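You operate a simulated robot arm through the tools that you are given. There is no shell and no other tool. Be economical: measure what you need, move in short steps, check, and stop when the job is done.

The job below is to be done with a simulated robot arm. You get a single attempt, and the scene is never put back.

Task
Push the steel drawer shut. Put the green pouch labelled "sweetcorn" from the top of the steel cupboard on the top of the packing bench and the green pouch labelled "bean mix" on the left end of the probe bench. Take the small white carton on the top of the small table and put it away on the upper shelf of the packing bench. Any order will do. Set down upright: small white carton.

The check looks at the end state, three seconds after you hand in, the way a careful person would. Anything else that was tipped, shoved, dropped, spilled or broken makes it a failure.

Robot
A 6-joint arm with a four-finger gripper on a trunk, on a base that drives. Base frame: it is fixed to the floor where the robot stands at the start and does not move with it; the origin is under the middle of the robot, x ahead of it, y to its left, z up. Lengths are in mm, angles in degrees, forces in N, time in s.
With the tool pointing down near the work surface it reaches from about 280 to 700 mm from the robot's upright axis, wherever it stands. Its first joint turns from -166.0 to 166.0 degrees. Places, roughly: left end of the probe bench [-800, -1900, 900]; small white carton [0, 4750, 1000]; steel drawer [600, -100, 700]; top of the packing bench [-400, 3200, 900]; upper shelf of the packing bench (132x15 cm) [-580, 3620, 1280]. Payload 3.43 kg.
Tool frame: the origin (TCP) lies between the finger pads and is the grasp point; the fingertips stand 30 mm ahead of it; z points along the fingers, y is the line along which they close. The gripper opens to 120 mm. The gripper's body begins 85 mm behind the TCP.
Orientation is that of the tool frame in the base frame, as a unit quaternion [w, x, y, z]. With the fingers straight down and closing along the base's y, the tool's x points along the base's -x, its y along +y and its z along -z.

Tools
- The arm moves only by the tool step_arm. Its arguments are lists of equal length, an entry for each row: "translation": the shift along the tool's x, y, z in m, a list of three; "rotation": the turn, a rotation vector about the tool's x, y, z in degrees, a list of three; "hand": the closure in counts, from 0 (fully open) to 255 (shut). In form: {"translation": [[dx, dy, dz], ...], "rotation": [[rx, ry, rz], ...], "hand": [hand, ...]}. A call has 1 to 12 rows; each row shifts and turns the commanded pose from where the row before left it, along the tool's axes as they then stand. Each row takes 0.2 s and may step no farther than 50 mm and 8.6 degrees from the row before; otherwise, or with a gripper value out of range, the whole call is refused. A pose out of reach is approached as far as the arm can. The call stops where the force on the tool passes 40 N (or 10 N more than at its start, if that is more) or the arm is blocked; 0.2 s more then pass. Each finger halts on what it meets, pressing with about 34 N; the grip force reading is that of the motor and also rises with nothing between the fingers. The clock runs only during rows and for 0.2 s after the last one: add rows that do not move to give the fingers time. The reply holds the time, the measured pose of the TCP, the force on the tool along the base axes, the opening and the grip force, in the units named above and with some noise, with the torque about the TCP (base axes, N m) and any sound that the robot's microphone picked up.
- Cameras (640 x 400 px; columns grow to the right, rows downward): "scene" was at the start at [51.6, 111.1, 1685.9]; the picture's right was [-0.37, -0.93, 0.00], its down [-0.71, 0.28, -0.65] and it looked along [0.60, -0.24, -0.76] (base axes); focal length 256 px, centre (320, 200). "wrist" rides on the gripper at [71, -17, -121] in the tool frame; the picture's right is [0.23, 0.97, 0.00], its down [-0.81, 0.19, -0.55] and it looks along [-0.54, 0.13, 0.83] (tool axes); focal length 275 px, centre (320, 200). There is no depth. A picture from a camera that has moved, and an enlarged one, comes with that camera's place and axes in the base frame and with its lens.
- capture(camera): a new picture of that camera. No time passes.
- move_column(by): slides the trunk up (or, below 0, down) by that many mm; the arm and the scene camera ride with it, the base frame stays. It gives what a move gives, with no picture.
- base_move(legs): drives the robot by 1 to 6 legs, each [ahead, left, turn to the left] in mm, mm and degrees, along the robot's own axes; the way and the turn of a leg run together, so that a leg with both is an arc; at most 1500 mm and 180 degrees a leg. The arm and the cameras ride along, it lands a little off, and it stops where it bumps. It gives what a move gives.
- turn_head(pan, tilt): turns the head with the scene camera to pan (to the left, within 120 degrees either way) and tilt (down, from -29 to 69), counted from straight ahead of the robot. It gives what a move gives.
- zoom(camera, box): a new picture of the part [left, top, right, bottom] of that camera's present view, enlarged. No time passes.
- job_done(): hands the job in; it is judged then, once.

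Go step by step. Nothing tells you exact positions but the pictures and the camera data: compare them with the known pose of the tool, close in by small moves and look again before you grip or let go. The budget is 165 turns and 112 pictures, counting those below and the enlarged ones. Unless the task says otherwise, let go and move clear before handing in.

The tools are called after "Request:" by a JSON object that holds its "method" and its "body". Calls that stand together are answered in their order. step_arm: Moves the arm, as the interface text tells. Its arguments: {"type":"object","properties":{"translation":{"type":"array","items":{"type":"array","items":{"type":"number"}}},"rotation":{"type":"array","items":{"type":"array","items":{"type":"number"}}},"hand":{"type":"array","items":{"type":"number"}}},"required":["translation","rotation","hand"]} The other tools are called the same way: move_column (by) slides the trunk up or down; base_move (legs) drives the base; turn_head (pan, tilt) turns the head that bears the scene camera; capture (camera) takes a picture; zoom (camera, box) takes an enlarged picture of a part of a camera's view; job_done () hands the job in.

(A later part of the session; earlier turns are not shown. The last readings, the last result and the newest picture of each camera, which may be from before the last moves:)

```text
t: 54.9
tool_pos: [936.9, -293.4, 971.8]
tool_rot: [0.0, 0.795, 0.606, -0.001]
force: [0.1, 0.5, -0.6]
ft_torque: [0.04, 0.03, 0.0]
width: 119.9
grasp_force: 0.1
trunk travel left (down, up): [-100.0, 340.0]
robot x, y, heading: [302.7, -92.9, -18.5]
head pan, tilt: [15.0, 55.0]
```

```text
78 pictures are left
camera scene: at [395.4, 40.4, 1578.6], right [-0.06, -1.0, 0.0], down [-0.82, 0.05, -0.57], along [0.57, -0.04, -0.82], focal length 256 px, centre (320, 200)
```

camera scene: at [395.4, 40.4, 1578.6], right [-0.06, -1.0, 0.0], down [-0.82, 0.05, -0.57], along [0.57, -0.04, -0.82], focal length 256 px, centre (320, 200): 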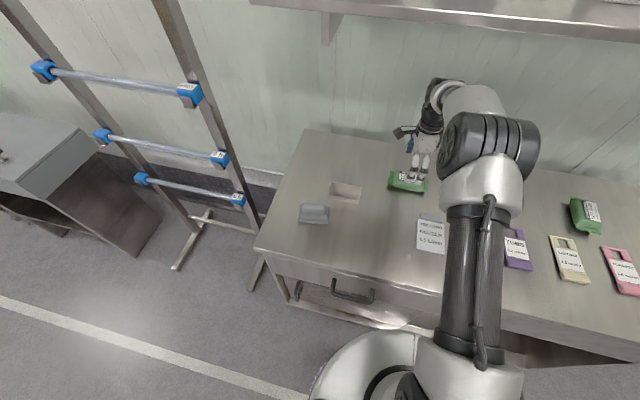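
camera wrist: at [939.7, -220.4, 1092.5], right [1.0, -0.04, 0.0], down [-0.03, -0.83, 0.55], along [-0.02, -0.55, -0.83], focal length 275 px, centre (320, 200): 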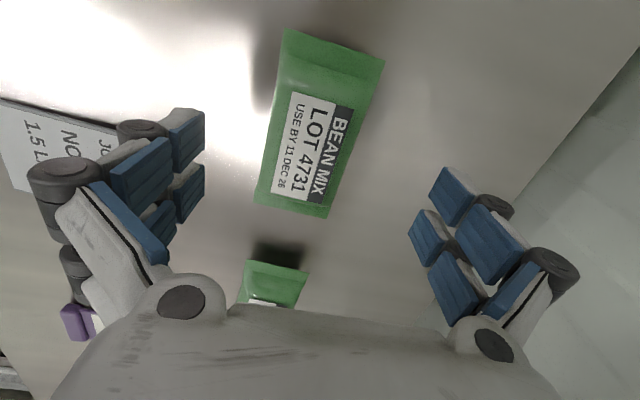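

The bean mix pouch sits between the fingers, roughly centred and aligned. I descend carefully.

Request:
{"method": "step_arm", "body": {"translation": [[-0.006, -0.003, 0.02], [0, 0, 0.02], [0, 0, 0.01]], "rotation": [[0, 0, 0], [0, 0, 0], [0, 0, 0]], "hand": [0, 0, 0]}}

Request:
{"method": "capture", "body": {"camera": "wrist"}}

Request:
{"method": "zoom", "body": {"camera": "scene", "box": [370, 90, 470, 200]}}

```text
t: 55.7
tool_pos: [931.5, -297.9, 922.7]
tool_rot: [0.0, 0.796, 0.606, -0.001]
force: [-0.6, -0.1, 0.5]
ft_torque: [0.02, -0.01, -0.01]
width: 119.8
grasp_force: 0.0
trunk travel left (down, up): [-100.0, 340.0]
robot x, y, heading: [299.3, -91.1, -18.8]
head pan, tilt: [15.0, 55.0]
```

```text
77 pictures are left
camera wrist: at [934.6, -225.0, 1043.1], right [1.0, -0.04, 0.0], down [-0.03, -0.83, 0.55], along [-0.02, -0.55, -0.83], focal length 275 px, centre (320, 200)
```

wrist: 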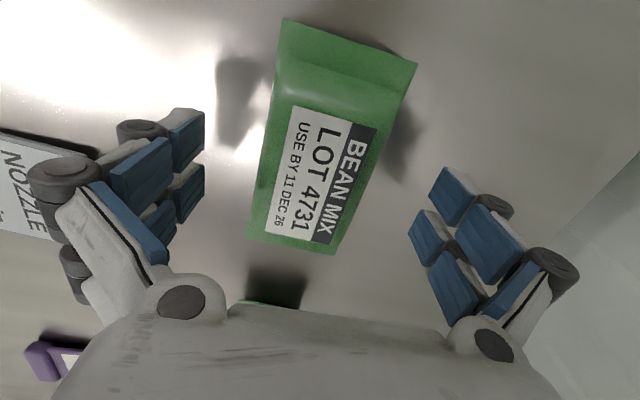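

```text
3.64 times, centred on (420, 145) of scene
camera zoom: at [394.7, 40.7, 1578.7], right [-0.06, -1.0, 0.0], down [-0.82, 0.05, -0.57], along [0.57, -0.04, -0.82], focal length 930 px, centre (-44, 400)
```

zoom: 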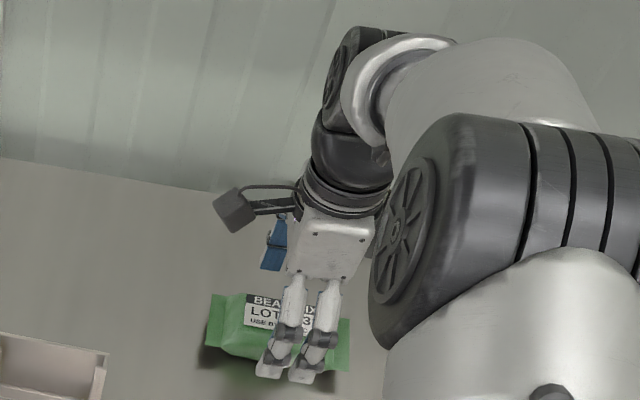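

Request:
{"method": "step_arm", "body": {"translation": [[0, 0, 0.005], [0, 0, 0.005], [0, 0, 0.005]], "rotation": [[0, 0, 0], [0, 0, 0], [0, 0, 0]], "hand": [0, 0, 0]}}

Request:
{"method": "capture", "body": {"camera": "wrist"}}

```text
t: 56.5
tool_pos: [931.5, -299.4, 907.3]
tool_rot: [0.0, 0.795, 0.606, -0.001]
force: [-0.2, -0.9, 0.5]
ft_torque: [0.01, 0.02, -0.01]
width: 119.7
grasp_force: 0.1
trunk travel left (down, up): [-100.0, 340.0]
robot x, y, heading: [297.7, -93.6, -18.4]
head pan, tilt: [15.0, 55.0]
```

```text
75 pictures are left
camera wrist: at [934.5, -225.6, 1028.2], right [1.0, -0.04, 0.0], down [-0.03, -0.83, 0.55], along [-0.02, -0.55, -0.83], focal length 275 px, centre (320, 200)
```

wrist: 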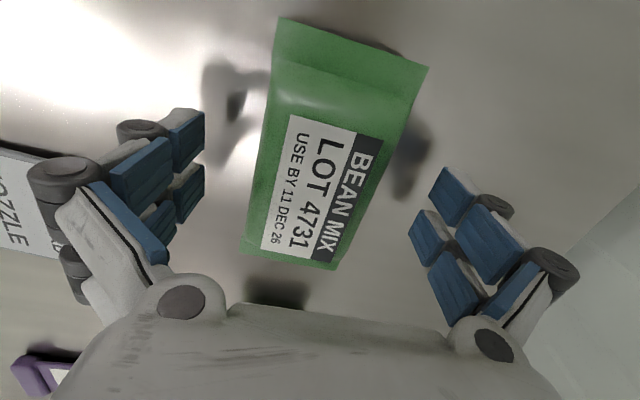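

Request:
{"method": "step_arm", "body": {"translation": [[0, 0, 0], [0, 0, 0], [0, 0, 0], [0, 0, 0], [0, 0, 0], [0, 0, 0], [0, 0, 0]], "rotation": [[0, 0, 0], [0, 0, 0], [0, 0, 0], [0, 0, 0], [0, 0, 0], [0, 0, 0], [0, 0, 0]], "hand": [255, 255, 255, 255, 255, 255, 255]}}

Request:
{"method": "capture", "body": {"camera": "wrist"}}

```text
t: 58.1
tool_pos: [930.9, -297.9, 907.9]
tool_rot: [0.001, 0.796, 0.605, 0.0]
force: [-1.9, 0.8, 8.3]
ft_torque: [0.21, 0.2, 0.09]
width: 61.2
grasp_force: 33.6
trunk travel left (down, up): [-100.0, 340.0]
robot x, y, heading: [297.4, -95.7, -18.4]
head pan, tilt: [15.0, 55.0]
```

```text
74 pictures are left
camera wrist: at [934.0, -225.4, 1029.4], right [1.0, -0.04, 0.0], down [-0.03, -0.83, 0.56], along [-0.02, -0.55, -0.83], focal length 275 px, centre (320, 200)
```

wrist: 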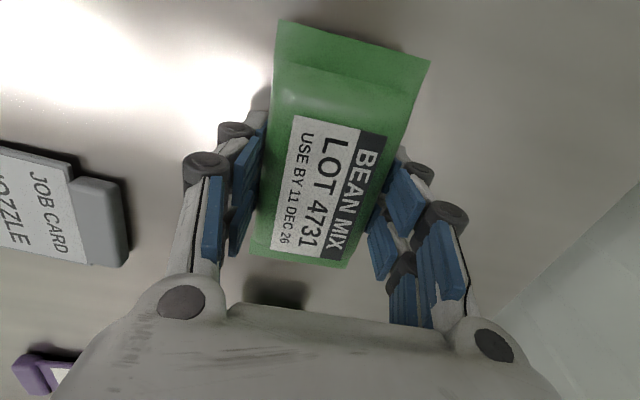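

Gripped at 61 mm width. I lift a bit and check before backing away.

Request:
{"method": "step_arm", "body": {"translation": [[0, 0, -0.015], [0, 0, -0.02], [0, 0, -0.02], [0, 0, -0.02]], "rotation": [[0, 0, 0], [0, 0, 0], [0, 0, 0], [0, 0, 0]], "hand": [255, 255, 255, 255]}}

Request:
{"method": "capture", "body": {"camera": "wrist"}}

```text
t: 59.1
tool_pos: [932.5, -297.4, 981.9]
tool_rot: [0.0, 0.795, 0.606, -0.001]
force: [0.1, -0.1, -1.9]
ft_torque: [0.02, -0.04, 0.0]
width: 61.2
grasp_force: 33.8
trunk travel left (down, up): [-100.0, 340.0]
robot x, y, heading: [298.4, -92.2, -18.9]
head pan, tilt: [15.0, 55.0]
```

```text
73 pictures are left
camera wrist: at [935.0, -225.2, 1104.2], right [1.0, -0.04, 0.0], down [-0.03, -0.83, 0.55], along [-0.02, -0.55, -0.83], focal length 275 px, centre (320, 200)
```

wrist: 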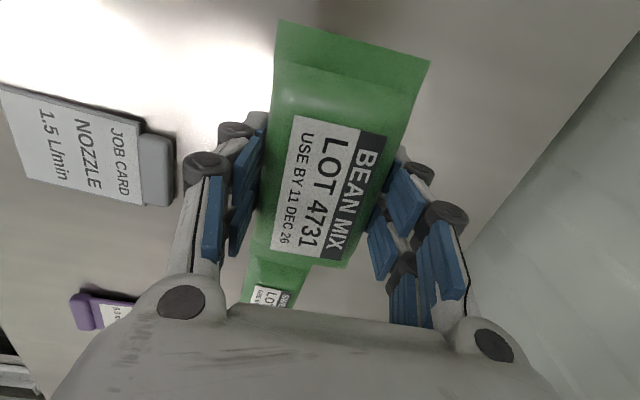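

Bean mix is held firmly with sweetcorn left in place. I back away, raise the trunk and turn toward the probe bench.

Request:
{"method": "base_move", "body": {"legs": [[-450, 0, 0]]}}

Request:
{"method": "move_column", "body": {"by": 100}}

Request:
{"method": "base_move", "body": {"legs": [[0, 0, -90], [1000, 0, 0]]}}

Request:
{"method": "turn_head", "body": {"pan": 15, "tilt": 35}}

Request:
{"method": "capture", "body": {"camera": "scene"}}

```text
t: 61.8
tool_pos: [507.2, -154.5, 982.2]
tool_rot: [0.001, 0.794, 0.608, -0.001]
force: [-0.5, 0.0, -0.2]
ft_torque: [-0.03, 0.02, -0.02]
width: 60.9
grasp_force: 34.3
trunk travel left (down, up): [-100.0, 340.0]
robot x, y, heading: [-128.0, 50.1, -18.2]
head pan, tilt: [15.0, 55.0]
```

```text
t: 63.2
tool_pos: [509.1, -154.2, 1081.4]
tool_rot: [0.0, 0.795, 0.607, -0.001]
force: [0.1, -0.2, -1.9]
ft_torque: [0.0, 0.02, 0.01]
width: 60.8
grasp_force: 33.6
trunk travel left (down, up): [-200.0, 240.0]
robot x, y, heading: [-123.4, 46.7, -18.4]
head pan, tilt: [15.0, 55.0]
```

```text
t: 72.2
tool_pos: [-635.9, -1539.7, 1081.8]
tool_rot: [0.001, 0.991, -0.13, -0.002]
force: [0.2, 0.9, -2.5]
ft_torque: [-0.01, -0.03, 0.0]
width: 61.1
grasp_force: 34.3
trunk travel left (down, up): [-200.0, 240.0]
robot x, y, heading: [-437.6, -901.9, -108.1]
head pan, tilt: [15.0, 55.0]
```

```text
t: 73.0
tool_pos: [-635.9, -1540.4, 1082.0]
tool_rot: [-0.001, 0.992, -0.13, -0.001]
force: [-0.4, -0.6, -1.4]
ft_torque: [0.01, 0.02, 0.0]
width: 61.1
grasp_force: 34.3
trunk travel left (down, up): [-200.0, 240.0]
robot x, y, heading: [-438.3, -902.3, -108.0]
head pan, tilt: [15.0, 35.0]
```

```text
72 pictures are left
camera scene: at [-303.0, -1015.8, 1706.8], right [-1.0, 0.05, 0.0], down [0.03, 0.57, -0.82], along [-0.04, -0.82, -0.57], focal length 256 px, centre (320, 200)
```

scene: 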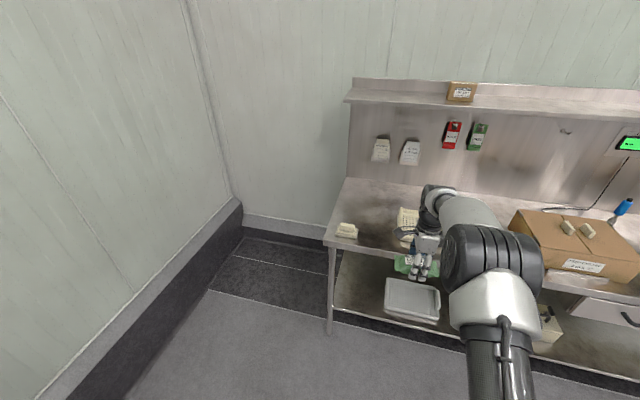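

Request:
{"method": "zoom", "body": {"camera": "scene", "box": [310, 160, 470, 290]}}

Request:
{"method": "capture", "body": {"camera": "wrist"}}

```text
3.08 times, centred on (390, 225) of scene
camera zoom: at [-303.0, -1015.8, 1706.8], right [-1.0, 0.05, 0.0], down [0.03, 0.57, -0.82], along [-0.04, -0.82, -0.57], focal length 787 px, centre (105, 123)
```

zoom: 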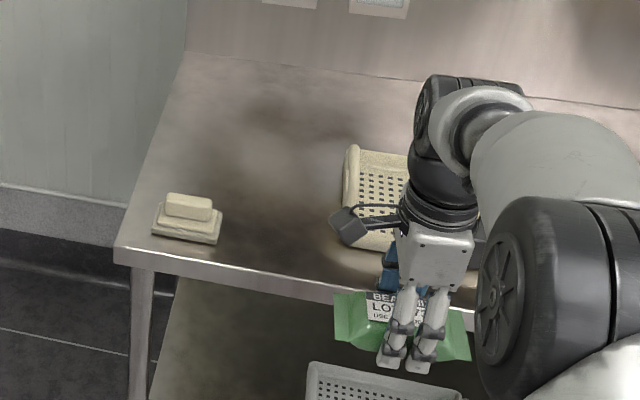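

```text
70 pictures are left
camera wrist: at [-562.8, -1542.6, 1203.5], right [-0.03, -1.0, 0.0], down [-0.83, 0.02, 0.55], along [-0.55, 0.02, -0.83], focal length 275 px, centre (320, 200)
```

wrist: 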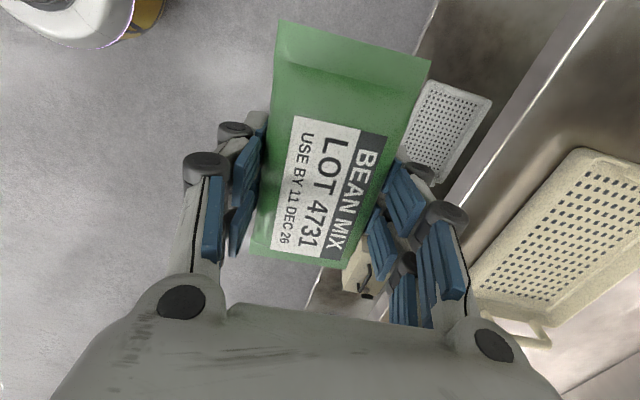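

The probe bench's left end is in view: a soap block near its front-left corner and a beige basket to the right. The free spot is behind the soap, left of the basket; I drive so that the tool comes over it.

Request:
{"method": "base_move", "body": {"legs": [[440, 178, 0]]}}

Request:
{"method": "turn_head", "body": {"pan": 10, "tilt": 50}}

Request:
{"method": "capture", "body": {"camera": "scene"}}

Request:
{"method": "capture", "body": {"camera": "wrist"}}

```text
t: 75.8
tool_pos: [-604.4, -2010.0, 1082.1]
tool_rot: [0.0, 0.992, -0.13, -0.001]
force: [0.6, 0.4, -2.0]
ft_torque: [-0.01, 0.01, 0.04]
width: 61.2
grasp_force: 33.8
trunk travel left (down, up): [-200.0, 240.0]
robot x, y, heading: [-403.8, -1371.7, -108.2]
head pan, tilt: [15.0, 35.0]
```

```text
t: 76.6
tool_pos: [-603.2, -2010.9, 1083.1]
tool_rot: [0.001, 0.991, -0.13, -0.001]
force: [-0.1, 0.0, -0.3]
ft_torque: [-0.01, -0.01, 0.01]
width: 61.1
grasp_force: 33.9
trunk travel left (down, up): [-200.0, 240.0]
robot x, y, heading: [-406.9, -1373.8, -108.1]
head pan, tilt: [10.0, 50.0]
```

```text
69 pictures are left
camera scene: at [-276.8, -1474.6, 1685.2], right [-0.99, 0.14, 0.0], down [0.11, 0.76, -0.64], along [-0.09, -0.64, -0.77], focal length 256 px, centre (320, 200)
```

scene: 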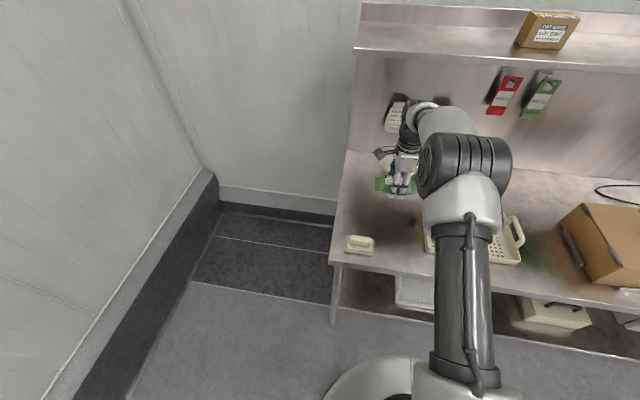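

```text
68 pictures are left
camera wrist: at [-530.5, -2013.0, 1203.6], right [-0.03, -1.0, 0.0], down [-0.83, 0.02, 0.55], along [-0.55, 0.02, -0.83], focal length 275 px, centre (320, 200)
```

wrist: 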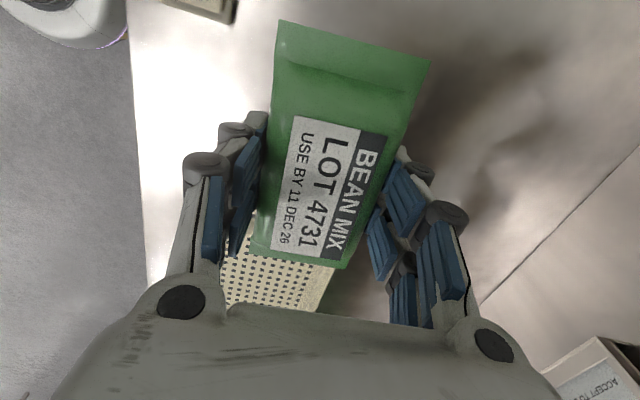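

The spot is clear: basket over 70 mm away, soap off to the front. I lower toward the bench top (around z≈880) by trunk, then finely with the arm.

Request:
{"method": "move_column", "body": {"by": -140}}

Request:
{"method": "capture", "body": {"camera": "scene"}}

Request:
{"method": "capture", "body": {"camera": "wrist"}}

```text
t: 78.2
tool_pos: [-602.9, -2010.0, 942.3]
tool_rot: [0.0, 0.992, -0.13, -0.001]
force: [-0.3, -0.7, -2.5]
ft_torque: [0.01, 0.03, 0.02]
width: 60.8
grasp_force: 33.9
trunk travel left (down, up): [-60.0, 380.0]
robot x, y, heading: [-405.4, -1371.8, -108.2]
head pan, tilt: [10.0, 50.0]
```

```text
67 pictures are left
camera scene: at [-276.8, -1474.4, 1545.3], right [-0.99, 0.14, 0.0], down [0.11, 0.76, -0.64], along [-0.09, -0.64, -0.77], focal length 256 px, centre (320, 200)
```

scene: 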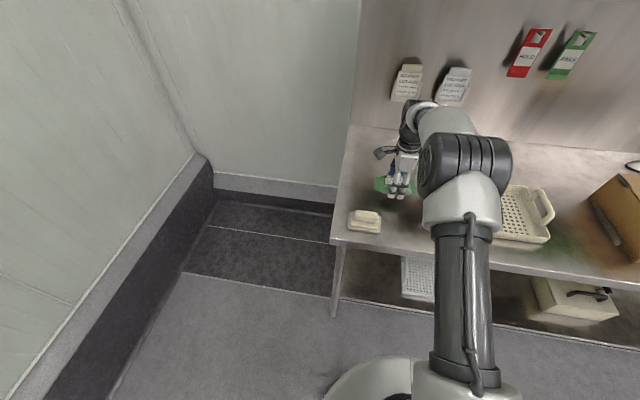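

```text
66 pictures are left
camera wrist: at [-530.5, -2012.9, 1064.0], right [-0.03, -1.0, 0.0], down [-0.83, 0.02, 0.55], along [-0.55, 0.02, -0.83], focal length 275 px, centre (320, 200)
```

wrist: 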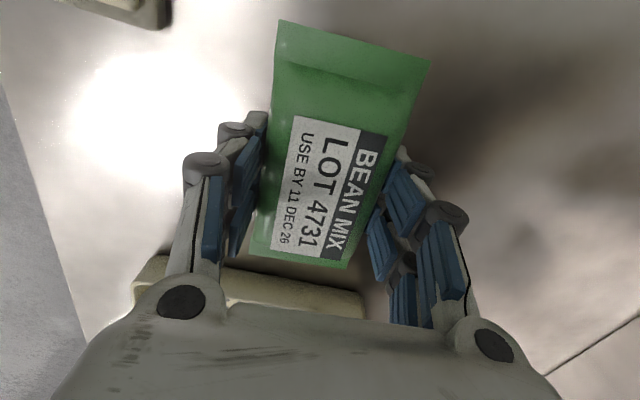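

Request:
{"method": "step_arm", "body": {"translation": [[0.015, 0, 0], [0.015, 0, 0], [0, 0, 0.007], [0, 0, 0.007], [0, 0, 0.007]], "rotation": [[0, 0, 0], [0, 0, 0], [0, 0, 0], [0, 0, 0], [0, 0, 0]], "hand": [255, 255, 255, 255, 255]}}

Request:
{"method": "zoom", "body": {"camera": "scene", "box": [340, 130, 440, 220]}}

```text
t: 79.5
tool_pos: [-575.5, -2017.0, 919.7]
tool_rot: [0.0, 0.991, -0.13, -0.001]
force: [0.1, -0.3, -1.8]
ft_torque: [-0.02, -0.04, -0.02]
width: 60.9
grasp_force: 33.8
trunk travel left (down, up): [-60.0, 380.0]
robot x, y, heading: [-404.3, -1377.2, -108.1]
head pan, tilt: [10.0, 50.0]
```

```text
4.44 times, centred on (390, 175) of scene
camera zoom: at [-276.9, -1474.6, 1545.2], right [-0.99, 0.14, 0.0], down [0.11, 0.76, -0.64], along [-0.09, -0.64, -0.77], focal length 1137 px, centre (9, 311)
```

zoom: 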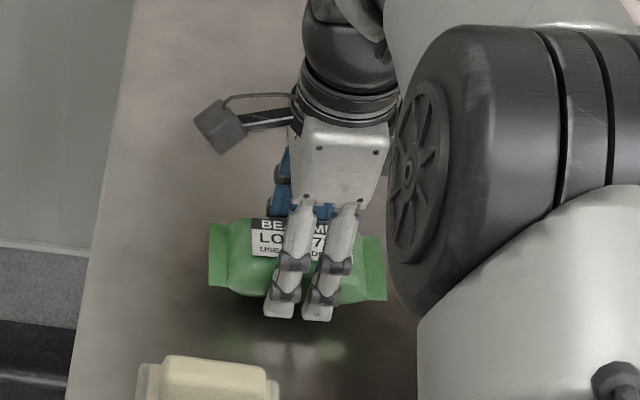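

Request:
{"method": "step_arm", "body": {"translation": [[0, 0, 0.004], [0, 0, 0.004]], "rotation": [[0, 0, 0], [0, 0, 0]], "hand": [255, 255]}}

Request:
{"method": "zoom", "body": {"camera": "scene", "box": [340, 130, 440, 220]}}

Request:
{"method": "step_arm", "body": {"translation": [[0, 0, 0.003]], "rotation": [[0, 0, 0]], "hand": [255]}}

```text
t: 80.0
tool_pos: [-574.1, -2017.2, 912.4]
tool_rot: [0.0, 0.992, -0.13, 0.0]
force: [0.3, 0.0, -1.4]
ft_torque: [-0.02, 0.01, 0.01]
width: 60.8
grasp_force: 33.3
trunk travel left (down, up): [-60.0, 380.0]
robot x, y, heading: [-405.7, -1374.5, -108.0]
head pan, tilt: [10.0, 50.0]
```

```text
4.44 times, centred on (390, 175) of scene
camera zoom: at [-276.9, -1474.6, 1545.2], right [-0.99, 0.14, 0.0], down [0.11, 0.76, -0.64], along [-0.09, -0.64, -0.77], focal length 1137 px, centre (9, 311)
```

zoom: 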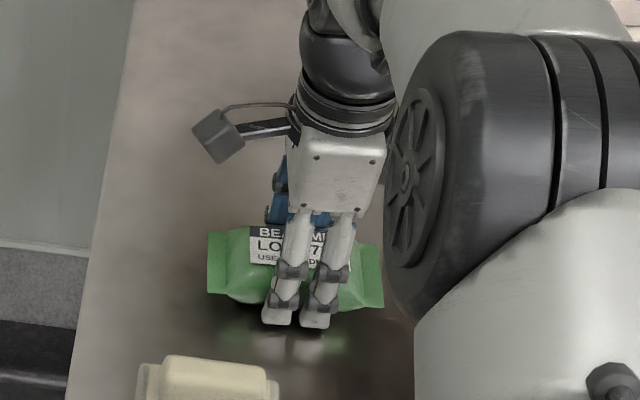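

```text
t: 80.5
tool_pos: [-576.0, -2018.1, 909.1]
tool_rot: [0.0, 0.992, -0.13, -0.002]
force: [0.5, -0.5, -1.5]
ft_torque: [-0.01, 0.01, -0.04]
width: 61.0
grasp_force: 34.1
trunk travel left (down, up): [-60.0, 380.0]
robot x, y, heading: [-406.7, -1373.2, -108.1]
head pan, tilt: [10.0, 50.0]
```

Request:
{"method": "step_arm", "body": {"translation": [[0, 0, 0.003], [0, 0, 0]], "rotation": [[0, 0, 0], [0, 0, 0]], "hand": [255, 255]}}

Request:
{"method": "zoom", "body": {"camera": "scene", "box": [340, 130, 440, 220]}}

```text
t: 81.0
tool_pos: [-575.5, -2017.5, 909.4]
tool_rot: [0.001, 0.992, -0.13, -0.001]
force: [-0.2, -0.3, 4.1]
ft_torque: [0.12, -0.2, 0.0]
width: 61.2
grasp_force: 34.3
trunk travel left (down, up): [-60.0, 380.0]
robot x, y, heading: [-404.5, -1370.5, -108.4]
head pan, tilt: [10.0, 50.0]
```

```text
4.44 times, centred on (390, 175) of scene
camera zoom: at [-276.7, -1473.9, 1545.3], right [-0.99, 0.14, 0.0], down [0.11, 0.76, -0.64], along [-0.09, -0.64, -0.77], focal length 1137 px, centre (9, 311)
```

zoom: 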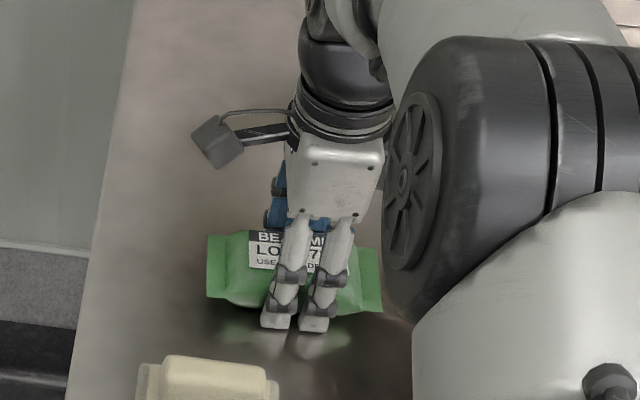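

Contact with the bench shows (force now +4 N, z ≈ 908). I open the fingers, rise clear and check.

Request:
{"method": "step_arm", "body": {"translation": [[0, 0, 0], [0, 0, 0], [0, 0, 0], [0, 0, 0], [0, 0, 0], [0, 0, -0.03], [0, 0, -0.04], [0, 0, -0.04], [0, 0, -0.04]], "rotation": [[0, 0, 0], [0, 0, 0], [0, 0, 0], [0, 0, 0], [0, 0, 0], [0, 0, 0], [0, 0, 0], [0, 0, 0], [0, 0, 0]], "hand": [0, 0, 0, 0, 0, 0, 0, 0, 0]}}

Request:
{"method": "capture", "body": {"camera": "wrist"}}

Request:
{"method": "capture", "body": {"camera": "scene"}}

```text
t: 83.0
tool_pos: [-574.2, -2017.3, 1059.2]
tool_rot: [0.0, 0.992, -0.13, -0.001]
force: [0.5, 0.8, 0.0]
ft_torque: [0.0, 0.0, -0.02]
width: 119.8
grasp_force: 0.1
trunk travel left (down, up): [-60.0, 380.0]
robot x, y, heading: [-399.6, -1373.1, -108.4]
head pan, tilt: [10.0, 50.0]
```

```text
62 pictures are left
camera wrist: at [-502.1, -2019.9, 1179.9], right [-0.03, -1.0, 0.0], down [-0.83, 0.02, 0.55], along [-0.55, 0.02, -0.83], focal length 275 px, centre (320, 200)
```

wrist: 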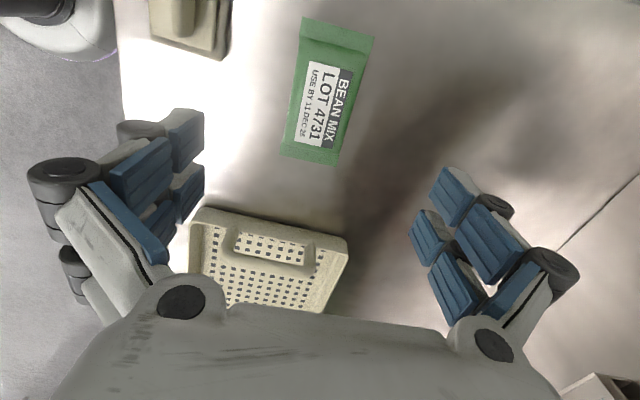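

```text
61 pictures are left
camera scene: at [-276.7, -1474.0, 1545.2], right [-0.99, 0.14, 0.0], down [0.11, 0.76, -0.64], along [-0.09, -0.64, -0.77], focal length 256 px, centre (320, 200)
```

scene: 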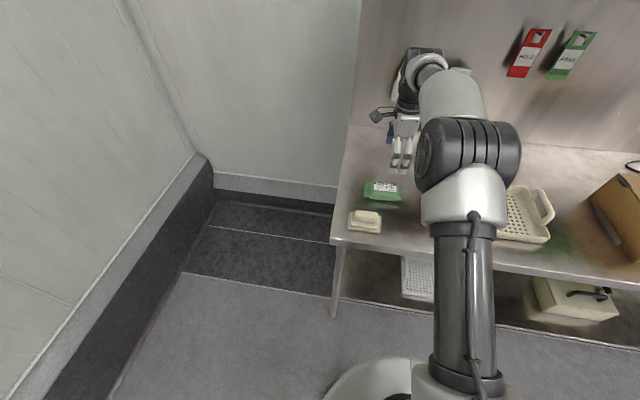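

The bean mix pouch lies flat on the probe bench's left end and nothing else moved. I return to the cupboard for the sweetcorn, with the trunk still low so the elbow passes under the shelf.

Request:
{"method": "base_move", "body": {"legs": [[-1220, 0, 0], [0, 0, 89.5]]}}

Request:
{"method": "step_arm", "body": {"translation": [[0, 0, 0.035], [0, 0, 0.035]], "rotation": [[0, 0, 0], [0, 0, 0]], "hand": [0, 0]}}

Request:
{"method": "turn_head", "body": {"pan": 15, "tilt": 45}}

Request:
{"method": "capture", "body": {"camera": "scene"}}

```text
t: 93.0
tool_pos: [613.0, -403.4, 1058.9]
tool_rot: [0.0, 0.799, 0.601, -0.001]
force: [0.8, -1.0, 0.5]
ft_torque: [-0.01, 0.0, -0.02]
width: 119.9
grasp_force: 0.0
trunk travel left (down, up): [-60.0, 380.0]
robot x, y, heading: [-33.6, -219.0, -19.2]
head pan, tilt: [10.0, 50.0]
```

```text
t: 93.6
tool_pos: [613.6, -403.1, 988.1]
tool_rot: [0.001, 0.799, 0.601, -0.001]
force: [-0.5, -0.2, -0.5]
ft_torque: [0.02, 0.03, 0.01]
width: 119.7
grasp_force: 0.0
trunk travel left (down, up): [-60.0, 380.0]
robot x, y, heading: [-27.1, -219.0, -19.0]
head pan, tilt: [10.0, 50.0]
```

```text
t: 94.2
tool_pos: [613.2, -402.8, 989.3]
tool_rot: [0.001, 0.799, 0.601, -0.001]
force: [-0.2, 0.1, -0.4]
ft_torque: [0.01, -0.02, 0.02]
width: 120.0
grasp_force: 0.1
trunk travel left (down, up): [-60.0, 380.0]
robot x, y, heading: [-28.7, -223.0, -19.4]
head pan, tilt: [15.0, 45.0]
```

```text
60 pictures are left
camera scene: at [79.8, -87.9, 1552.1], right [-0.07, -1.0, 0.0], down [-0.71, 0.05, -0.71], along [0.7, -0.05, -0.71], focal length 256 px, centre (320, 200)
```

scene: 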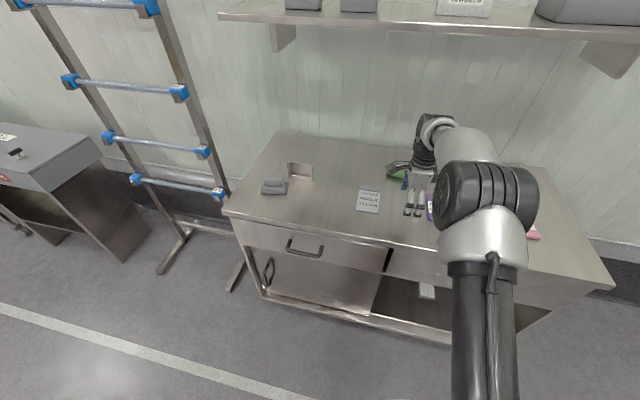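

Request:
{"method": "base_move", "body": {"legs": [[260, 8, 0]]}}

Request:
{"method": "capture", "body": {"camera": "wrist"}}

```text
t: 96.1
tool_pos: [860.0, -479.5, 988.5]
tool_rot: [0.0, 0.798, 0.603, -0.001]
force: [0.1, -0.1, -1.0]
ft_torque: [0.03, 0.01, -0.04]
width: 120.0
grasp_force: 0.0
trunk travel left (down, up): [-60.0, 380.0]
robot x, y, heading: [219.9, -301.2, -19.1]
head pan, tilt: [15.0, 45.0]
```

```text
59 pictures are left
camera wrist: at [862.9, -406.9, 1109.4], right [1.0, -0.05, 0.0], down [-0.04, -0.83, 0.55], along [-0.03, -0.55, -0.83], focal length 275 px, centre (320, 200)
```

wrist: 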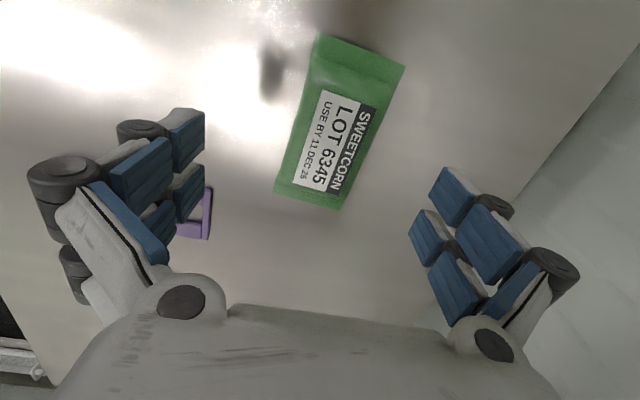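

Request:
{"method": "step_arm", "body": {"translation": [[-0.003, 0.005, 0], [-0.003, 0.005, 0], [0, 0, 0.03], [0, 0, 0.03]], "rotation": [[0, 0, 2.5], [0, 0, 2.5], [0, 0, 0], [0, 0, 0]], "hand": [0, 0, 0, 0]}}

Request:
{"method": "capture", "body": {"camera": "wrist"}}

```text
t: 97.1
tool_pos: [867.6, -488.0, 929.1]
tool_rot: [0.0, 0.824, 0.567, -0.002]
force: [0.0, 0.6, -0.2]
ft_torque: [-0.02, 0.01, -0.01]
width: 119.7
grasp_force: 0.1
trunk travel left (down, up): [-60.0, 380.0]
robot x, y, heading: [216.5, -300.8, -18.9]
head pan, tilt: [15.0, 45.0]
```

```text
58 pictures are left
camera wrist: at [877.4, -416.0, 1050.2], right [0.99, -0.13, 0.0], down [-0.11, -0.82, 0.56], along [-0.07, -0.55, -0.83], focal length 275 px, centre (320, 200)
```

wrist: 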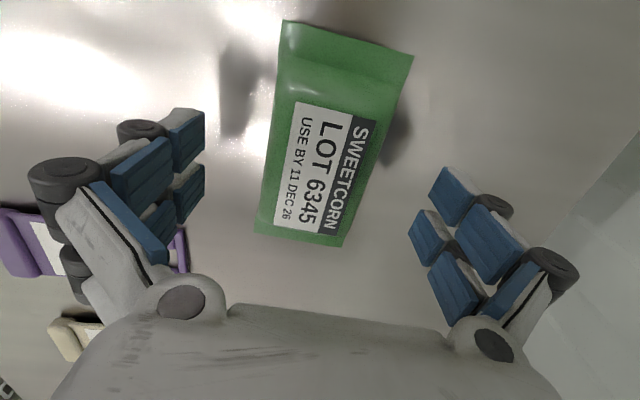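

Well centred; I go down the last 21 mm and grip.

Request:
{"method": "step_arm", "body": {"translation": [[0, 0, 0.008], [0, 0, 0.007], [0, 0, 0.005], [0, 0, 0], [0, 0, 0], [0, 0, 0], [0, 0, 0], [0, 0, 0], [0, 0, 0], [0, 0, 0]], "rotation": [[0, 0, 0], [0, 0, 0], [0, 0, 0], [0, 0, 0], [0, 0, 0], [0, 0, 0], [0, 0, 0], [0, 0, 0], [0, 0, 0], [0, 0, 0]], "hand": [0, 0, 0, 255, 255, 255, 255, 255, 255, 255]}}

Request:
{"method": "step_arm", "body": {"translation": [[0, 0, -0.015], [0, 0, -0.02], [0, 0, -0.02], [0, 0, -0.02]], "rotation": [[0, 0, 0], [0, 0, 0], [0, 0, 0], [0, 0, 0]], "hand": [255, 255, 255, 255]}}

Request:
{"method": "capture", "body": {"camera": "wrist"}}

```text
t: 99.3
tool_pos: [866.7, -487.6, 909.9]
tool_rot: [0.001, 0.824, 0.567, -0.001]
force: [0.2, 0.3, 0.4]
ft_torque: [0.07, -0.01, -0.02]
width: 61.0
grasp_force: 34.7
trunk travel left (down, up): [-60.0, 380.0]
robot x, y, heading: [222.2, -291.0, -19.3]
head pan, tilt: [15.0, 45.0]
```

```text
t: 100.3
tool_pos: [867.4, -488.9, 983.3]
tool_rot: [0.002, 0.823, 0.567, -0.001]
force: [-0.6, 0.7, -1.9]
ft_torque: [-0.02, -0.01, 0.01]
width: 61.0
grasp_force: 33.8
trunk travel left (down, up): [-60.0, 380.0]
robot x, y, heading: [217.0, -299.5, -19.0]
head pan, tilt: [15.0, 45.0]
```

```text
57 pictures are left
camera wrist: at [875.9, -415.7, 1105.1], right [0.99, -0.13, 0.0], down [-0.11, -0.82, 0.55], along [-0.07, -0.55, -0.83], focal length 275 px, centre (320, 200)
```

wrist: 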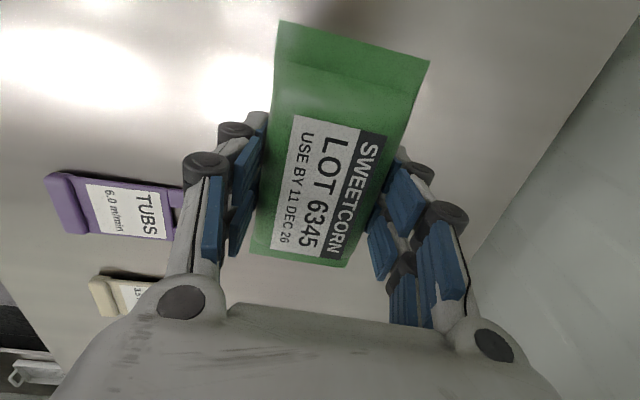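

Sweetcorn is in hand. I back away, raise the trunk and drive toward the packing bench, stopping short to look.

Request:
{"method": "base_move", "body": {"legs": [[-800, 0, 0]]}}

Request:
{"method": "move_column", "body": {"by": 160}}

Request:
{"method": "base_move", "body": {"legs": [[0, 0, 98], [1400, 0, 0]]}}

Request:
{"method": "turn_head", "body": {"pan": 20, "tilt": 25}}

Request:
{"method": "capture", "body": {"camera": "scene"}}

```text
t: 104.6
tool_pos: [109.9, -228.0, 984.7]
tool_rot: [0.001, 0.826, 0.564, 0.0]
force: [-0.6, -0.2, -2.1]
ft_torque: [-0.04, -0.04, -0.01]
width: 61.2
grasp_force: 33.9
trunk travel left (down, up): [-60.0, 380.0]
robot x, y, heading: [-533.2, -33.5, -19.5]
head pan, tilt: [15.0, 45.0]
```

```text
t: 106.4
tool_pos: [110.0, -227.4, 1144.0]
tool_rot: [0.001, 0.826, 0.564, -0.001]
force: [-0.7, -0.1, -1.4]
ft_torque: [-0.02, 0.03, -0.02]
width: 61.0
grasp_force: 33.6
trunk travel left (down, up): [-220.0, 220.0]
robot x, y, heading: [-538.8, -32.8, -19.5]
head pan, tilt: [15.0, 45.0]
```

```text
t: 117.5
tool_pos: [-136.7, 2006.5, 1143.5]
tool_rot: [0.001, 0.118, 0.993, 0.0]
force: [0.0, 0.7, -2.1]
ft_torque: [-0.02, -0.02, 0.01]
width: 61.0
grasp_force: 33.6
trunk travel left (down, up): [-220.0, 220.0]
robot x, y, heading: [-241.1, 1338.4, 78.4]
head pan, tilt: [15.0, 45.0]
```

```text
t: 118.3
tool_pos: [-136.4, 2006.0, 1144.1]
tool_rot: [0.001, 0.118, 0.993, -0.001]
force: [0.0, -0.5, -1.3]
ft_torque: [0.04, 0.01, 0.02]
width: 61.3
grasp_force: 34.3
trunk travel left (down, up): [-220.0, 220.0]
robot x, y, heading: [-241.5, 1336.6, 78.3]
head pan, tilt: [20.0, 25.0]
```

```text
56 pictures are left
camera scene: at [-397.5, 1438.5, 1742.6], right [0.99, 0.14, 0.0], down [0.06, -0.42, -0.91], along [-0.13, 0.9, -0.42], focal length 256 px, centre (320, 200)
```

scene: 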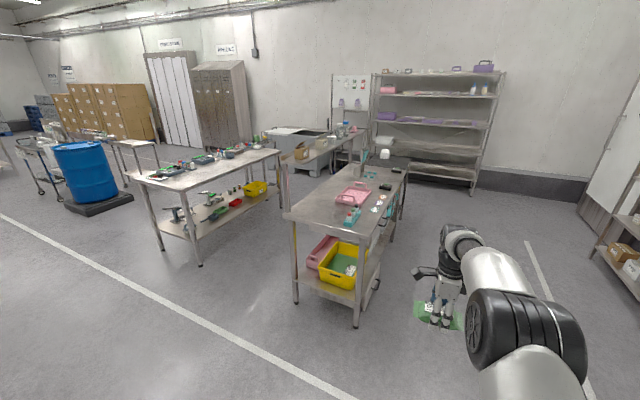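

Request:
{"method": "zoom", "body": {"camera": "scene", "box": [240, 60, 420, 240]}}

```text
2.22 times, centred on (330, 150) of scene
camera zoom: at [-397.5, 1438.5, 1742.6], right [0.99, 0.14, 0.0], down [0.06, -0.42, -0.91], along [-0.13, 0.9, -0.42], focal length 568 px, centre (298, 311)
```

zoom: 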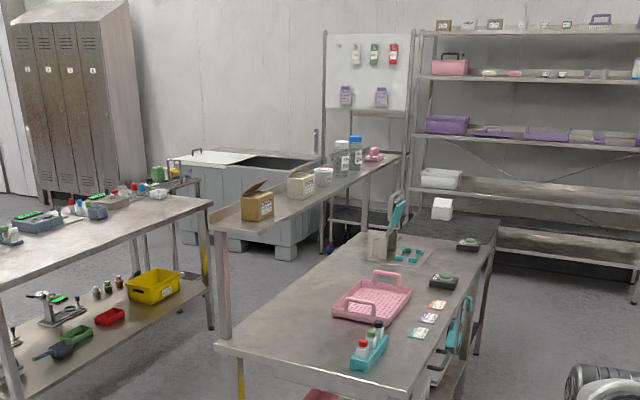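

This is the packing bench: long axis along the room's left direction, its upper narrow shelf along the left side, and the near end of the top free. I'll approach the near end squarely and set the pouch down between the near edge, the pink tray and the caddy.

Request:
{"method": "base_move", "body": {"legs": [[0, 0, -7.3], [680, 820, 0]]}}

Request:
{"method": "turn_head", "body": {"pan": 10, "tilt": 40}}

Request:
{"method": "capture", "body": {"camera": "scene"}}

Request:
{"method": "capture", "body": {"camera": "wrist"}}

```text
t: 124.4
tool_pos: [-599.3, 2891.8, 1144.3]
tool_rot: [0.001, 0.186, 0.983, 0.0]
force: [0.0, -0.3, -2.2]
ft_torque: [-0.01, -0.01, 0.02]
width: 61.5
grasp_force: 33.9
trunk travel left (down, up): [-220.0, 220.0]
robot x, y, heading: [-800.3, 2248.0, 70.4]
head pan, tilt: [20.0, 25.0]
```

```text
t: 125.2
tool_pos: [-599.8, 2892.0, 1143.6]
tool_rot: [0.002, 0.185, 0.983, -0.001]
force: [1.4, 0.2, -2.4]
ft_torque: [-0.07, 0.02, -0.02]
width: 61.1
grasp_force: 34.3
trunk travel left (down, up): [-220.0, 220.0]
robot x, y, heading: [-795.6, 2243.8, 70.4]
head pan, tilt: [10.0, 40.0]
```

```text
54 pictures are left
camera scene: at [-920.7, 2356.7, 1719.4], right [0.99, -0.17, 0.0], down [-0.11, -0.63, -0.77], along [0.13, 0.76, -0.64], focal length 256 px, centre (320, 200)
```

scene: 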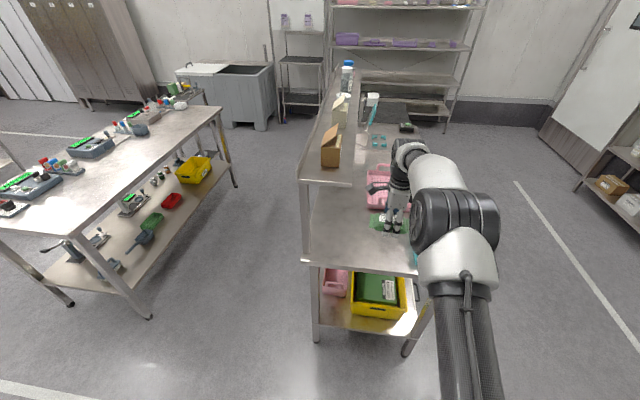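

```text
53 pictures are left
camera wrist: at [-673.0, 2901.5, 1264.7], right [0.14, 0.99, 0.0], down [0.82, -0.12, 0.55], along [0.55, -0.08, -0.83], focal length 275 px, centre (320, 200)
```

wrist: 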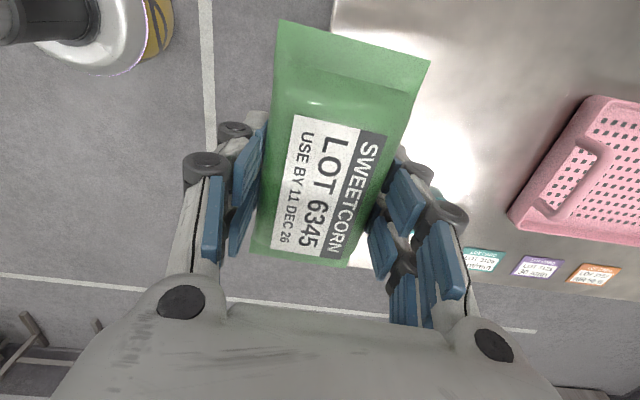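

The pouch hangs over the near edge; the tray's nearest edge is about 330 mm further in. I lower the trunk and move in 158 mm ahead and 30 mm left.

Request:
{"method": "move_column", "body": {"by": -130}}

Request:
{"method": "base_move", "body": {"legs": [[158, 30, 0]]}}

Request:
{"method": "capture", "body": {"camera": "scene"}}

Request:
{"method": "capture", "body": {"camera": "wrist"}}

```text
t: 126.7
tool_pos: [-600.2, 2892.1, 1014.2]
tool_rot: [0.001, 0.186, 0.983, 0.0]
force: [0.4, 0.0, -1.8]
ft_torque: [-0.01, -0.03, 0.01]
width: 61.0
grasp_force: 34.2
trunk travel left (down, up): [-90.0, 350.0]
robot x, y, heading: [-795.0, 2241.1, 70.1]
head pan, tilt: [10.0, 40.0]
```

```text
t: 128.2
tool_pos: [-576.0, 3050.5, 1012.9]
tool_rot: [0.001, 0.185, 0.983, -0.002]
force: [0.3, 0.2, -1.9]
ft_torque: [-0.04, -0.03, 0.01]
width: 60.8
grasp_force: 34.4
trunk travel left (down, up): [-90.0, 350.0]
robot x, y, heading: [-770.1, 2405.3, 70.5]
head pan, tilt: [10.0, 40.0]
```

```text
52 pictures are left
camera scene: at [-895.6, 2516.1, 1589.2], right [0.99, -0.17, 0.0], down [-0.11, -0.63, -0.77], along [0.13, 0.75, -0.64], focal length 256 px, centre (320, 200)
```

scene: 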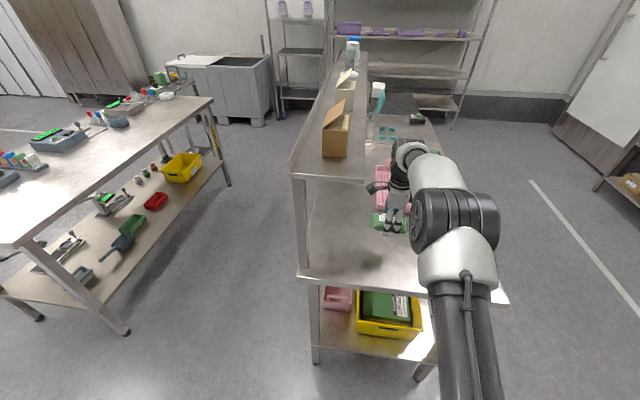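

```text
51 pictures are left
camera wrist: at [-648.6, 3060.8, 1134.1], right [0.14, 0.99, 0.0], down [0.82, -0.12, 0.55], along [0.55, -0.08, -0.83], focal length 275 px, centre (320, 200)
```

wrist: 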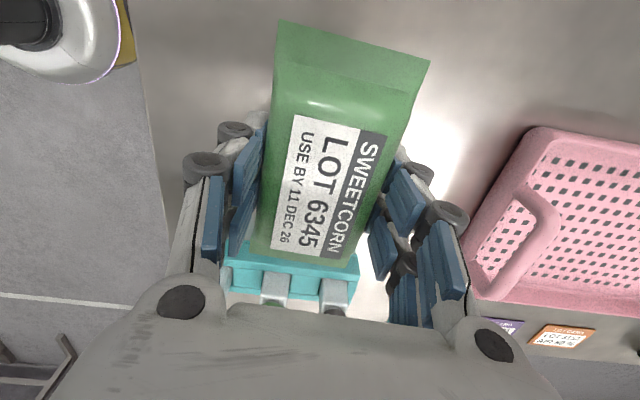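

Clear on all sides (caddy about 60 mm off, tray over 70 mm). I lower in stages.

Request:
{"method": "step_arm", "body": {"translation": [[0, 0, 0.02], [0, 0, 0.02], [0, 0, 0.02], [0, 0, 0.01]], "rotation": [[0, 0, 0], [0, 0, 0], [0, 0, 0], [0, 0, 0]], "hand": [255, 255, 255, 255]}}

Request:
{"method": "zoom", "body": {"camera": "scene", "box": [340, 170, 440, 260]}}

Request:
{"method": "capture", "body": {"camera": "wrist"}}

```text
t: 129.2
tool_pos: [-576.1, 3049.8, 943.7]
tool_rot: [0.002, 0.185, 0.983, 0.0]
force: [0.1, -0.2, -2.5]
ft_torque: [0.04, 0.02, 0.0]
width: 61.3
grasp_force: 34.0
trunk travel left (down, up): [-90.0, 350.0]
robot x, y, heading: [-769.9, 2408.1, 70.5]
head pan, tilt: [10.0, 40.0]
```

```text
4.44 times, centred on (390, 215) of scene
camera zoom: at [-895.8, 2515.1, 1589.3], right [0.99, -0.17, 0.0], down [-0.11, -0.63, -0.77], along [0.13, 0.76, -0.64], focal length 1137 px, centre (9, 133)
```

zoom: 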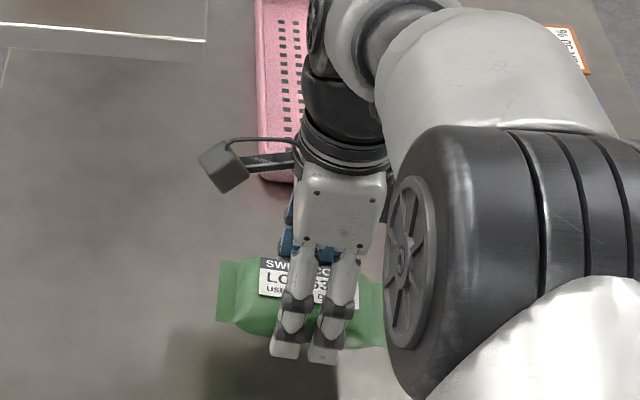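

```text
49 pictures are left
camera wrist: at [-648.1, 3060.0, 1064.0], right [0.14, 0.99, 0.0], down [0.82, -0.12, 0.55], along [0.55, -0.08, -0.83], focal length 275 px, centre (320, 200)
```

wrist: 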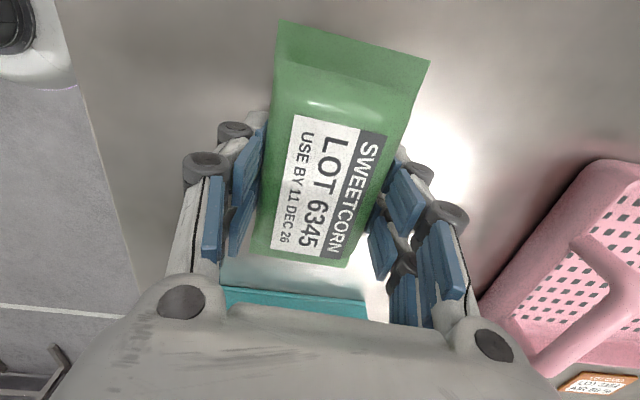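

Request:
{"method": "step_arm", "body": {"translation": [[0, 0, 0.01], [0, 0, 0.01]], "rotation": [[0, 0, 0], [0, 0, 0]], "hand": [255, 255]}}

Request:
{"method": "step_arm", "body": {"translation": [[0, 0, 0.004], [0, 0, 0.003]], "rotation": [[0, 0, 0], [0, 0, 0]], "hand": [255, 255]}}

Request:
{"method": "zoom", "body": {"camera": "scene", "box": [340, 170, 440, 260]}}

```text
t: 129.8
tool_pos: [-575.2, 3050.9, 921.8]
tool_rot: [0.002, 0.184, 0.983, 0.0]
force: [0.3, 0.4, -2.1]
ft_torque: [0.0, 0.01, -0.01]
width: 61.1
grasp_force: 34.1
trunk travel left (down, up): [-90.0, 350.0]
robot x, y, heading: [-771.7, 2400.1, 70.6]
head pan, tilt: [10.0, 40.0]
```

```text
t: 130.3
tool_pos: [-575.7, 3049.0, 916.1]
tool_rot: [0.002, 0.186, 0.983, 0.0]
force: [0.5, -0.3, -1.5]
ft_torque: [0.04, -0.05, -0.03]
width: 61.2
grasp_force: 34.0
trunk travel left (down, up): [-90.0, 350.0]
robot x, y, heading: [-771.7, 2403.4, 70.6]
head pan, tilt: [10.0, 40.0]
```

```text
4.44 times, centred on (390, 215) of scene
camera zoom: at [-895.8, 2515.0, 1589.3], right [0.99, -0.17, 0.0], down [-0.11, -0.63, -0.77], along [0.13, 0.76, -0.64], focal length 1137 px, centre (9, 133)
```

zoom: 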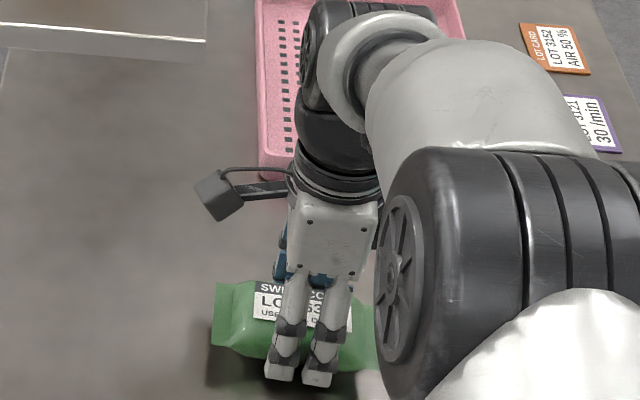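

Request:
{"method": "step_arm", "body": {"translation": [[0, 0, 0.003], [0, 0, 0.002]], "rotation": [[0, 0, 0], [0, 0, 0]], "hand": [255, 255]}}

Request:
{"method": "step_arm", "body": {"translation": [[0, 0, 0.002], [0, 0, 0]], "rotation": [[0, 0, 0], [0, 0, 0]], "hand": [255, 255]}}

```text
t: 130.9
tool_pos: [-576.6, 3050.8, 911.7]
tool_rot: [0.002, 0.185, 0.983, 0.0]
force: [0.0, -0.5, -2.7]
ft_torque: [0.01, 0.03, -0.01]
width: 61.0
grasp_force: 33.6
trunk travel left (down, up): [-90.0, 350.0]
robot x, y, heading: [-767.6, 2401.4, 70.3]
head pan, tilt: [10.0, 40.0]
```

```text
t: 131.6
tool_pos: [-575.2, 3050.8, 910.2]
tool_rot: [0.002, 0.186, 0.983, 0.0]
force: [0.7, 0.4, -2.2]
ft_torque: [-0.03, -0.02, -0.05]
width: 61.0
grasp_force: 34.1
trunk travel left (down, up): [-90.0, 350.0]
robot x, y, heading: [-771.5, 2400.1, 70.6]
head pan, tilt: [10.0, 40.0]
```

Request:
{"method": "step_arm", "body": {"translation": [[0, 0, 0.002], [0, 0, 0.001]], "rotation": [[0, 0, 0], [0, 0, 0]], "hand": [255, 255]}}

Request:
{"method": "zoom", "body": {"camera": "scene", "box": [340, 190, 440, 280]}}

```text
t: 132.2
tool_pos: [-575.4, 3050.6, 909.1]
tool_rot: [0.001, 0.185, 0.983, 0.001]
force: [0.6, -0.9, 11.5]
ft_torque: [-0.34, 0.24, 0.01]
width: 61.1
grasp_force: 34.2
trunk travel left (down, up): [-90.0, 350.0]
robot x, y, heading: [-772.9, 2403.7, 70.7]
head pan, tilt: [10.0, 40.0]
```

```text
4.44 times, centred on (390, 235) of scene
camera zoom: at [-896.2, 2513.4, 1589.6], right [0.99, -0.17, 0.0], down [-0.11, -0.63, -0.77], along [0.13, 0.76, -0.64], focal length 1137 px, centre (9, 44)
```

zoom: 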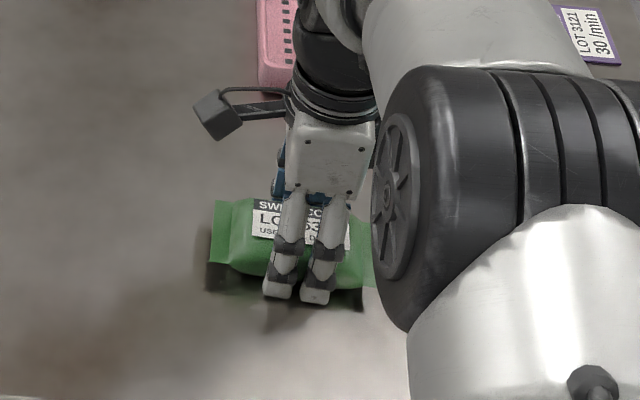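

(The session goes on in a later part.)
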